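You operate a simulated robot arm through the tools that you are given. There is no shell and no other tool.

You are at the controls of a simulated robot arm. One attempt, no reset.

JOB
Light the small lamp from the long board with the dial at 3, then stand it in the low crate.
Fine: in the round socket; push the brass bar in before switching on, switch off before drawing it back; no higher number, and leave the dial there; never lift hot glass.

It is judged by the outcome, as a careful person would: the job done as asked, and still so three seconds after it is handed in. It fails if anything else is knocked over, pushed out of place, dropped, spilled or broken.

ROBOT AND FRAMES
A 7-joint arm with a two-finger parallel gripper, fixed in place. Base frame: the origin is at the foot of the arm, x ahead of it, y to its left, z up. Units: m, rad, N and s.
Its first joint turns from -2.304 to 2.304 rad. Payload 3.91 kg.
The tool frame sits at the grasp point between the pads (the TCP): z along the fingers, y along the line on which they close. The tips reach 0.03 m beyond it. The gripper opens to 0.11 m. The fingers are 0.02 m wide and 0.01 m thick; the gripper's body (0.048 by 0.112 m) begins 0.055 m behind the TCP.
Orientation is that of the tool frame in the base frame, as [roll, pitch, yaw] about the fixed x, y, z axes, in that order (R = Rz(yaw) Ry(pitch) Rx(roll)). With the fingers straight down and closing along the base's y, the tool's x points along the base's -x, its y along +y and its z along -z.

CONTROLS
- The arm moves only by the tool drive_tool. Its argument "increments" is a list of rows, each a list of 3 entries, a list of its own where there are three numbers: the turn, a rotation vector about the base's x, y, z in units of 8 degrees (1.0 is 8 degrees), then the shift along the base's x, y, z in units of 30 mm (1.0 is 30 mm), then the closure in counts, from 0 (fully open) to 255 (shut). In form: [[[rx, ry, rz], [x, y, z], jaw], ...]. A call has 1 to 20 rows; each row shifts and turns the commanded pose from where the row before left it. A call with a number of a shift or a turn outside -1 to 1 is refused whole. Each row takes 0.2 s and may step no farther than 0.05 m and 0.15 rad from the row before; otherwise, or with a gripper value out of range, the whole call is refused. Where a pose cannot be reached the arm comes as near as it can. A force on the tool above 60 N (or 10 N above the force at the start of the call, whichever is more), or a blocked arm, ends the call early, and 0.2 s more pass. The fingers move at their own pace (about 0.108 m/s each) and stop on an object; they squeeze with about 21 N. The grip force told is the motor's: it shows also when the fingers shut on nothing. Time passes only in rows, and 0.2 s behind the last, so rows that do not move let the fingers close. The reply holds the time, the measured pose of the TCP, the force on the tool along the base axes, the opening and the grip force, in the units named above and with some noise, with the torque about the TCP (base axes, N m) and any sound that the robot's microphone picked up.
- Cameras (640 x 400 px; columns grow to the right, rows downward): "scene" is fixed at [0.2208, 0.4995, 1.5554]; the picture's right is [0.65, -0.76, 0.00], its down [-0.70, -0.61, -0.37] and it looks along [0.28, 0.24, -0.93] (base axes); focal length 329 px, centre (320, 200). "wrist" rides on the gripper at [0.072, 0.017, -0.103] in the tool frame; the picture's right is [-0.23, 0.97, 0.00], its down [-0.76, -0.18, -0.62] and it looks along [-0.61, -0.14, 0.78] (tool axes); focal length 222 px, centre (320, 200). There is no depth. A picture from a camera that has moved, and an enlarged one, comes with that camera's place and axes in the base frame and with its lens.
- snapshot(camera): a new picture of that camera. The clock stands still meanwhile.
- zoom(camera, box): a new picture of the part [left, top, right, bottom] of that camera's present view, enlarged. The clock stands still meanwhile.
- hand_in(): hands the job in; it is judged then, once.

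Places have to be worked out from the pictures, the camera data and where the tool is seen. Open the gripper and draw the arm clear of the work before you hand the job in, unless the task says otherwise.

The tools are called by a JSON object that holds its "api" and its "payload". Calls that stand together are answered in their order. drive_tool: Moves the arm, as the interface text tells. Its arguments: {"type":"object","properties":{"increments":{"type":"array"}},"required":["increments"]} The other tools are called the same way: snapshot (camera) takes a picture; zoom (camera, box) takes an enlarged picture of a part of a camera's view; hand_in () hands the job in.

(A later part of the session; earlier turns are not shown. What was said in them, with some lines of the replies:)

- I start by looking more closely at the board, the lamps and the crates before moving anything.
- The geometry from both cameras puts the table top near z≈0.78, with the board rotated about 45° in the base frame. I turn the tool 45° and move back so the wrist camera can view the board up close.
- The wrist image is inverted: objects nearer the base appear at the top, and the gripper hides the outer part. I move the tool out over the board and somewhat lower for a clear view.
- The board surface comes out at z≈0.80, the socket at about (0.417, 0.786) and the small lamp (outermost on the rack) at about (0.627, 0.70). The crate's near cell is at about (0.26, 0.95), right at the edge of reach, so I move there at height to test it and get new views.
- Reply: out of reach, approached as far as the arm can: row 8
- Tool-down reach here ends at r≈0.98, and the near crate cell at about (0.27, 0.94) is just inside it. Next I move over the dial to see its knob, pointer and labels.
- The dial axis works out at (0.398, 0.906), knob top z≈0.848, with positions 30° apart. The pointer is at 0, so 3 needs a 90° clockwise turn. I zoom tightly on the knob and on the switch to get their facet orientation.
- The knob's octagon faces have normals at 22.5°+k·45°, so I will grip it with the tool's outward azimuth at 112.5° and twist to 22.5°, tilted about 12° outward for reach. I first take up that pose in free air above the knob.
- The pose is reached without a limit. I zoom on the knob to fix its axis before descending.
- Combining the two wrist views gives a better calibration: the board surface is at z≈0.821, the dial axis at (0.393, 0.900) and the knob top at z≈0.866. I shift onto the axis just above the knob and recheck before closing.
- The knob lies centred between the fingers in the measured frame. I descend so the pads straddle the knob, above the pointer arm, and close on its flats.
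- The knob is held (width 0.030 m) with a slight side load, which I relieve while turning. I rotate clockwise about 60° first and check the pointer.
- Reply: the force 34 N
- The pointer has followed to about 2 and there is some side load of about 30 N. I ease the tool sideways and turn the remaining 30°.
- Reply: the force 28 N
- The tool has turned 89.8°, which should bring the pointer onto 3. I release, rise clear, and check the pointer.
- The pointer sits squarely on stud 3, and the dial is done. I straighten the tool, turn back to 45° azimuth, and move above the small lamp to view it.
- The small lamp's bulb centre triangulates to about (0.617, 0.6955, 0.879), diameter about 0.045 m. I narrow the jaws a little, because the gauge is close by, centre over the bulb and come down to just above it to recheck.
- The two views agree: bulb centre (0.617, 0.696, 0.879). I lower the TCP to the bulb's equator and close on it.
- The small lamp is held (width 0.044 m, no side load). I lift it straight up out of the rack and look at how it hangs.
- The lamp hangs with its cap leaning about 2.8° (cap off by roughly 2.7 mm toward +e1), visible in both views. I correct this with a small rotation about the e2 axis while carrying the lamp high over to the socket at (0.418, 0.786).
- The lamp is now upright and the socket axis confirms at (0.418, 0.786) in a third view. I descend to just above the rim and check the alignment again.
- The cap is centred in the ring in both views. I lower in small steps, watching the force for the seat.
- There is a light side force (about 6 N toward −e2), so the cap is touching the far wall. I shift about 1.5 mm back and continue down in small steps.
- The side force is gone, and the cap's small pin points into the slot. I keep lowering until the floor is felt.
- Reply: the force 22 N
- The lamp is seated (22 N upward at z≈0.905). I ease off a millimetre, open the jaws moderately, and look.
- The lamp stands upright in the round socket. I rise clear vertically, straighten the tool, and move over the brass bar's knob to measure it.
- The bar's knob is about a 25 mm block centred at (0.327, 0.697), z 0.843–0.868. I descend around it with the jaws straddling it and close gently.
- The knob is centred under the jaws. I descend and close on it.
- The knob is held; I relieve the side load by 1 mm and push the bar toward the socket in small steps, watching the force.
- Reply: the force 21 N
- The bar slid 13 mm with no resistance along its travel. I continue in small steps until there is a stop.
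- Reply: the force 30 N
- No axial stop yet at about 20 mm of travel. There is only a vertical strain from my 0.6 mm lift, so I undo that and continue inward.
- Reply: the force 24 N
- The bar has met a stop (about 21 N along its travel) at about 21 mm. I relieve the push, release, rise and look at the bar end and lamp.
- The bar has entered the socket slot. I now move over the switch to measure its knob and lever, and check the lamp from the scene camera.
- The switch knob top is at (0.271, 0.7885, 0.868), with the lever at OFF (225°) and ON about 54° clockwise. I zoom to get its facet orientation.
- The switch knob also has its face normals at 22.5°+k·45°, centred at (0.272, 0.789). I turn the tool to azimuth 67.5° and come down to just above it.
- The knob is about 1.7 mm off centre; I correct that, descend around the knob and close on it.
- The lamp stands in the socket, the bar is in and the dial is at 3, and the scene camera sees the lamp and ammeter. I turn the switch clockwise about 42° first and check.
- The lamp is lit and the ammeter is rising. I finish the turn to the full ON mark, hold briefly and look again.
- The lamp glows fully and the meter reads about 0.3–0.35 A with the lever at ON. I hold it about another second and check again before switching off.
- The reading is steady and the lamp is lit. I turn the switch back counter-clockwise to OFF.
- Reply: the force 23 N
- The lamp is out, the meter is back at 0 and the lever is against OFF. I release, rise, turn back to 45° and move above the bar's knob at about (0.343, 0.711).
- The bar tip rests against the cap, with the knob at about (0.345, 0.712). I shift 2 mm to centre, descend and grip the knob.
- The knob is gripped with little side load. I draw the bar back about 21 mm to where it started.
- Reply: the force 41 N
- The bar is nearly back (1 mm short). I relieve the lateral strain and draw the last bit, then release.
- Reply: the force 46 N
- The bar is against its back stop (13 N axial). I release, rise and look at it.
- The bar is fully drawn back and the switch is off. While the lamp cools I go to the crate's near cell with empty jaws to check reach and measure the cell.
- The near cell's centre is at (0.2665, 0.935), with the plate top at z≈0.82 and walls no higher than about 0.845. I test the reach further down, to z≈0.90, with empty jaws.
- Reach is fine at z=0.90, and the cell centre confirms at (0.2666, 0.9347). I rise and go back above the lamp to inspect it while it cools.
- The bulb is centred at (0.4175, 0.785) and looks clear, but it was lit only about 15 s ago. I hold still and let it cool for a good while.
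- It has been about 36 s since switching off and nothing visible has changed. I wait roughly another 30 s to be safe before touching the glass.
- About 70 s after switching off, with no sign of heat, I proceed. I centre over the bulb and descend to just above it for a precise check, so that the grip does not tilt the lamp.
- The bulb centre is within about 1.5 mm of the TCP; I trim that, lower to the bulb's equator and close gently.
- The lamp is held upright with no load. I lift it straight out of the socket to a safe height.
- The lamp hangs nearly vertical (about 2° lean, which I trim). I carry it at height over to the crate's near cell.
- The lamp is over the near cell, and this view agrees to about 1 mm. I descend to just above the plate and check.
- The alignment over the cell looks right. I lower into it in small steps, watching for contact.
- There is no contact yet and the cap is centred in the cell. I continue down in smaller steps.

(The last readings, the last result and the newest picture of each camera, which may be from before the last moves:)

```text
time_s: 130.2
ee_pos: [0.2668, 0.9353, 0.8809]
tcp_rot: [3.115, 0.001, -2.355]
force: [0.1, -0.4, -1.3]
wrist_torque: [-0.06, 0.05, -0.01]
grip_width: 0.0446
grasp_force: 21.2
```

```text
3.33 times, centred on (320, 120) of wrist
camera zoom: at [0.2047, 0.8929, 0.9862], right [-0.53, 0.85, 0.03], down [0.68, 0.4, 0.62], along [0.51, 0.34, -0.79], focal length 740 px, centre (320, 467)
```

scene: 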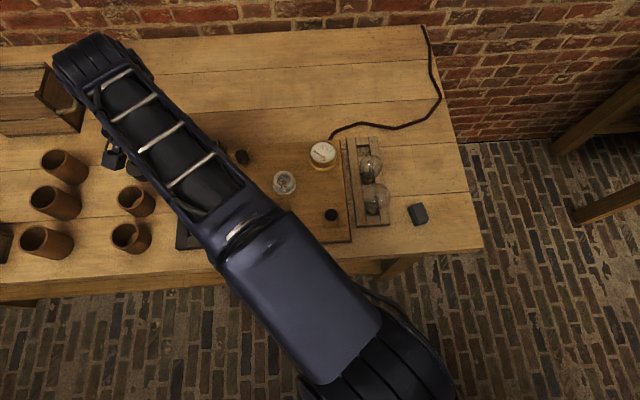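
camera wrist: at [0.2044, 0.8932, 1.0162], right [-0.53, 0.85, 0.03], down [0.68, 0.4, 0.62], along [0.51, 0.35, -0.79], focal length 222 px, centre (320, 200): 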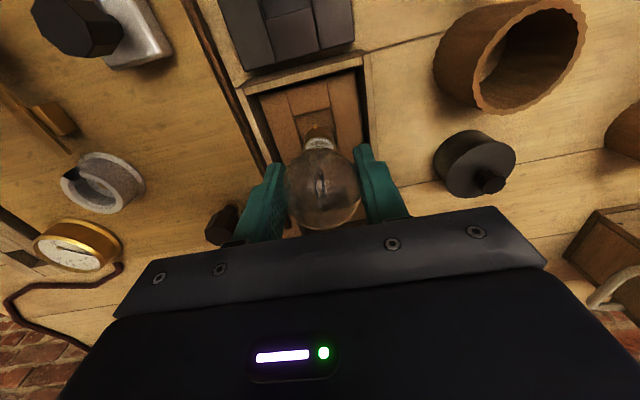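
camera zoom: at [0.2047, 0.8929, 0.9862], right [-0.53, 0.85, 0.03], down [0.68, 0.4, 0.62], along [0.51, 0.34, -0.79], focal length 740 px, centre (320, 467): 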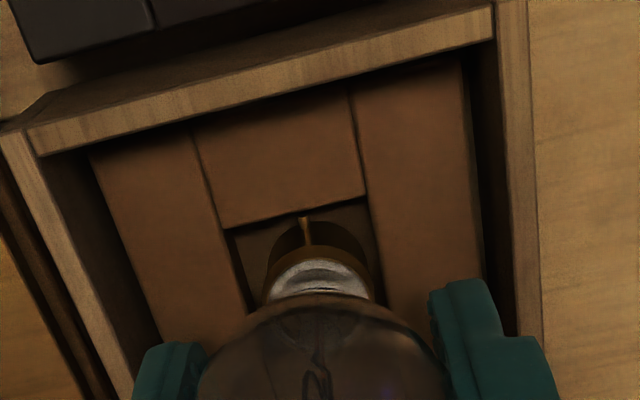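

No floor contact yet at TCP z=0.881, and there is no side load. I lower a few more millimetres.

{"api": "drive_tool", "payload": {"increments": [[[0, 0, 0], [0, 0, -0.07], 200], [[0, 0, 0], [0, 0, -0.06], 200], [[0, 0, 0], [0, 0, 0], 200]]}}

```text
time_s: 131.0
ee_pos: [0.2663, 0.9344, 0.8781]
tcp_rot: [3.113, 0.001, -2.353]
force: [0.7, -1.4, 10.6]
wrist_torque: [-0.09, -0.06, 0.04]
grip_width: 0.0441
grasp_force: 21.1
```

The cap has touched the cell floor (10.6 N). I ease off slightly and open the jaws only as far as needed inside the crate walls.

{"api": "drive_tool", "payload": {"increments": [[[0, 0, 0], [0, 0, 0.015], 200], [[0, 0, 0], [0, 0, 0], 145], [[0, 0, 0], [0, 0, 0], 130], [[0, 0, 0], [0, 0, 0], 122], [[0, 0, 0], [0, 0, 0], 122]]}}

{"api": "zoom", "payload": {"camera": "wrist", "box": [220, 60, 420, 210]}}

```text
time_s: 132.2
ee_pos: [0.2651, 0.9362, 0.8782]
tcp_rot: [3.115, -0.001, -2.356]
force: [-1.3, -0.3, 0.2]
wrist_torque: [-0.01, 0.01, -0.03]
grip_width: 0.0575
grasp_force: 0.1
```

```text
2.67 times, centred on (320, 135) of wrist
camera zoom: at [0.2044, 0.8932, 0.9827], right [-0.53, 0.85, 0.03], down [0.68, 0.4, 0.62], along [0.51, 0.34, -0.79], focal length 592 px, centre (320, 373)
```

zoom: 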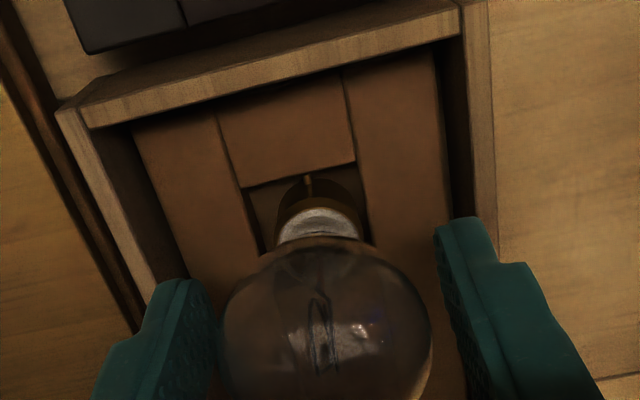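

The lamp stands free in the cell with clearance on both sides. I rise straight up slowly and check.

{"api": "drive_tool", "payload": {"increments": [[[0, 0, 0], [0, 0, 0.3], 122], [[0, 0, 0], [0, 0, 0.5], 122], [[0, 0, 0], [0, 0, 0.8], 110], [[0, 0, 0], [0, 0, 1], 81], [[0, 0, 0], [0, 0, 1], 81], [[-0.13, -0.13, 0], [0, 0, 1], 81], [[0, 0, 0], [0, 0, 0], 81]]}}

{"api": "snapshot", "payload": {"camera": "wrist"}}

{"api": "zoom", "payload": {"camera": "wrist", "box": [240, 30, 440, 180]}}

```text
time_s: 133.8
ee_pos: [0.2653, 0.9363, 1.0149]
tcp_rot: [3.14, 0.0, -2.353]
force: [-0.4, -0.1, -0.3]
wrist_torque: [-0.01, -0.02, 0.01]
grip_width: 0.075
grasp_force: 0.1
```

```text
taken
camera wrist: at [0.2018, 0.8967, 1.12], right [-0.53, 0.85, 0.0], down [0.66, 0.41, 0.62], along [0.53, 0.33, -0.78], focal length 222 px, centre (320, 200)
```

wrist: 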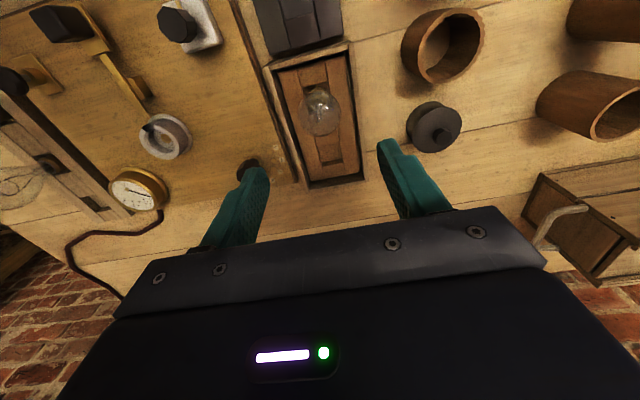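

```text
2.67 times, centred on (340, 105) of wrist
camera zoom: at [0.2018, 0.8967, 1.12], right [-0.53, 0.85, 0.0], down [0.66, 0.41, 0.62], along [0.53, 0.33, -0.78], focal length 592 px, centre (267, 453)
```

zoom: 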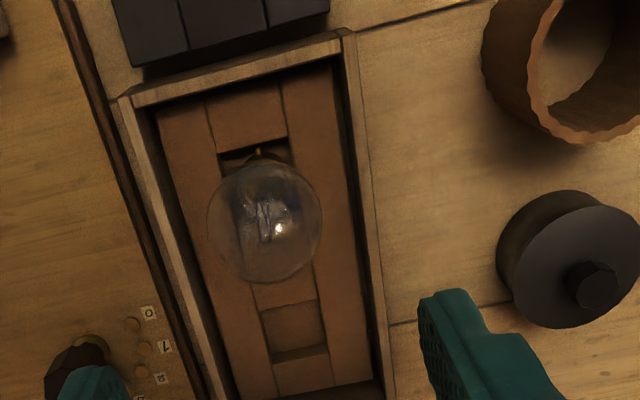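

The lamp stands upright in the low crate. I draw the arm up and back, clear of the work, to view everything.

{"api": "drive_tool", "payload": {"increments": [[[0, 0, 0], [0, 0, 1], 60], [[0, 0, 0], [0, 0, 1], 30], [[0, 0, 0], [0, -0.5, 1], 0], [[0, 0, 0], [0.3, -1, 0.8], 0], [[0, 0, 0], [0.6, -1, 0.5], 0], [[0, 0, 0], [0.8, -1, 0], 0], [[0, 0, 0], [0.8, -1, 0], 0], [[0, 0, 0], [0.8, -1, 0], 0], [[0, 0, 0], [0.8, -1, 0], 0], [[0, 0, 0], [0.8, -1, 0], 0], [[0, 0, 0], [0.8, -1, 0], 0], [[0, 0, 0], [0.8, -1, 0], 0], [[0, 0, 0], [0.8, -1, 0], 0], [[0, 0, 0], [0.8, -1, 0], 0], [[0, 0, 0], [0.8, -1, 0], 0], [[0, 0, 0], [0, 0, 0], 0]]}}

{"api": "snapshot", "payload": {"camera": "scene"}}

{"api": "zoom", "payload": {"camera": "scene", "box": [150, 110, 360, 260]}}

{"api": "zoom", "payload": {"camera": "scene", "box": [160, 130, 260, 220]}}

```text
time_s: 137.2
ee_pos: [0.5335, 0.5486, 1.1427]
tcp_rot: [3.14, 0.001, -2.353]
force: [-0.3, -0.3, -0.4]
wrist_torque: [-0.02, -0.01, 0.01]
grip_width: 0.11
grasp_force: 0.0
out of reach, approached as far as the arm can: row 2
```

```text
taken
```

scene: 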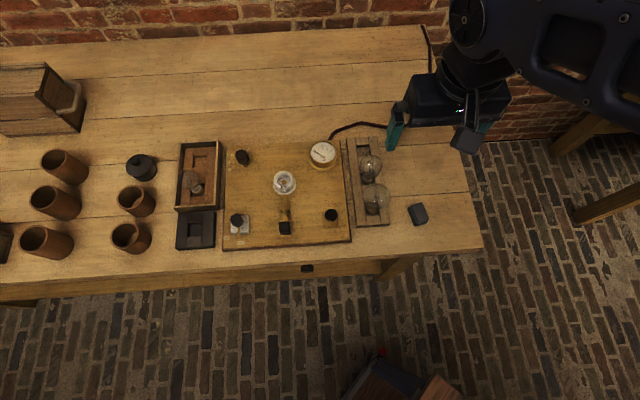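

```text
2.67 times, centred on (255, 185) of scene
camera zoom: at [0.2208, 0.4995, 1.5554], right [0.65, -0.76, 0.0], down [-0.7, -0.61, -0.37], along [0.28, 0.24, -0.93], focal length 877 px, centre (493, 240)
```

zoom: 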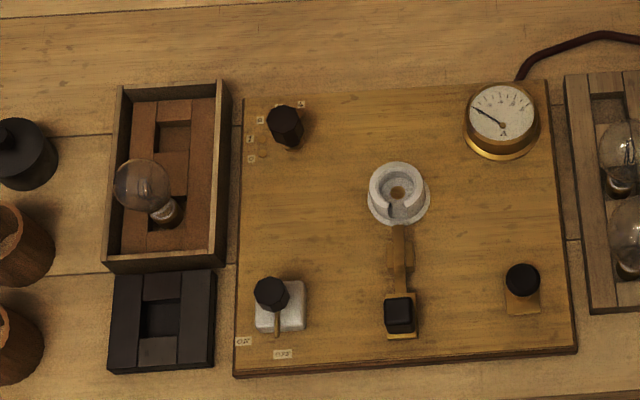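

```text
4.44 times, centred on (210, 175) of scene
camera zoom: at [0.2208, 0.4995, 1.5554], right [0.65, -0.76, 0.0], down [-0.7, -0.61, -0.37], along [0.28, 0.24, -0.93], focal length 1462 px, centre (809, 311)
```

zoom: 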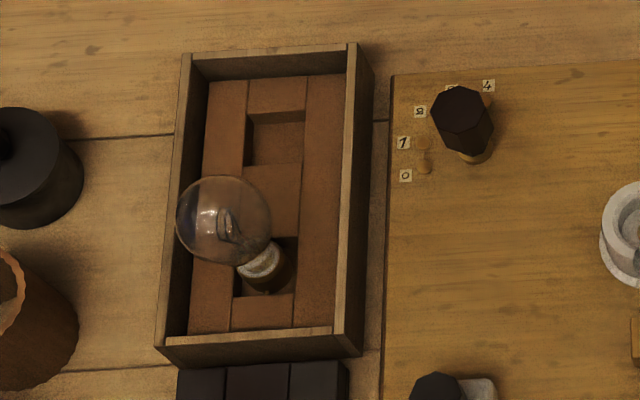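

The lamp stands upright in the low crate's cell, the dial was left at 3, the switch is OFF and the bar is drawn back. The other lamps and objects are where they were, the gripper is open and the arm is clear, so I hand the job in.

{"api": "hand_in", "payload": {}}

```text
The job is handed in.
```

The small lamp was lit from the round socket with the dial at 3. It now stands upright in the low crate, and the job is handed in. I haven't seen the judge's result.

- **Lighting:** I pushed the brass bar in before switching on. The lamp glowed steadily and the meter read roughly 0.3 to 0.35 A.
- **Shutting down:** I switched off first, then drew the bar back to its stop. The dial went straight to 3, never higher, and I left it there.
- **Cooling:** I waited about 70 seconds after switching off before gripping the glass. Nothing showed its temperature, so I picked that wait as a safe margin after only about four seconds of light.
- **Low crate:** I took this to be the shallow walled box. The lamp is in its cell nearest the arm; the far cell was beyond reach with the tool pointing straight down. The flat black block beside it has no walls, so I ruled it out.

In the final pictures nothing else looked moved, and the arm was clear with the gripper open.
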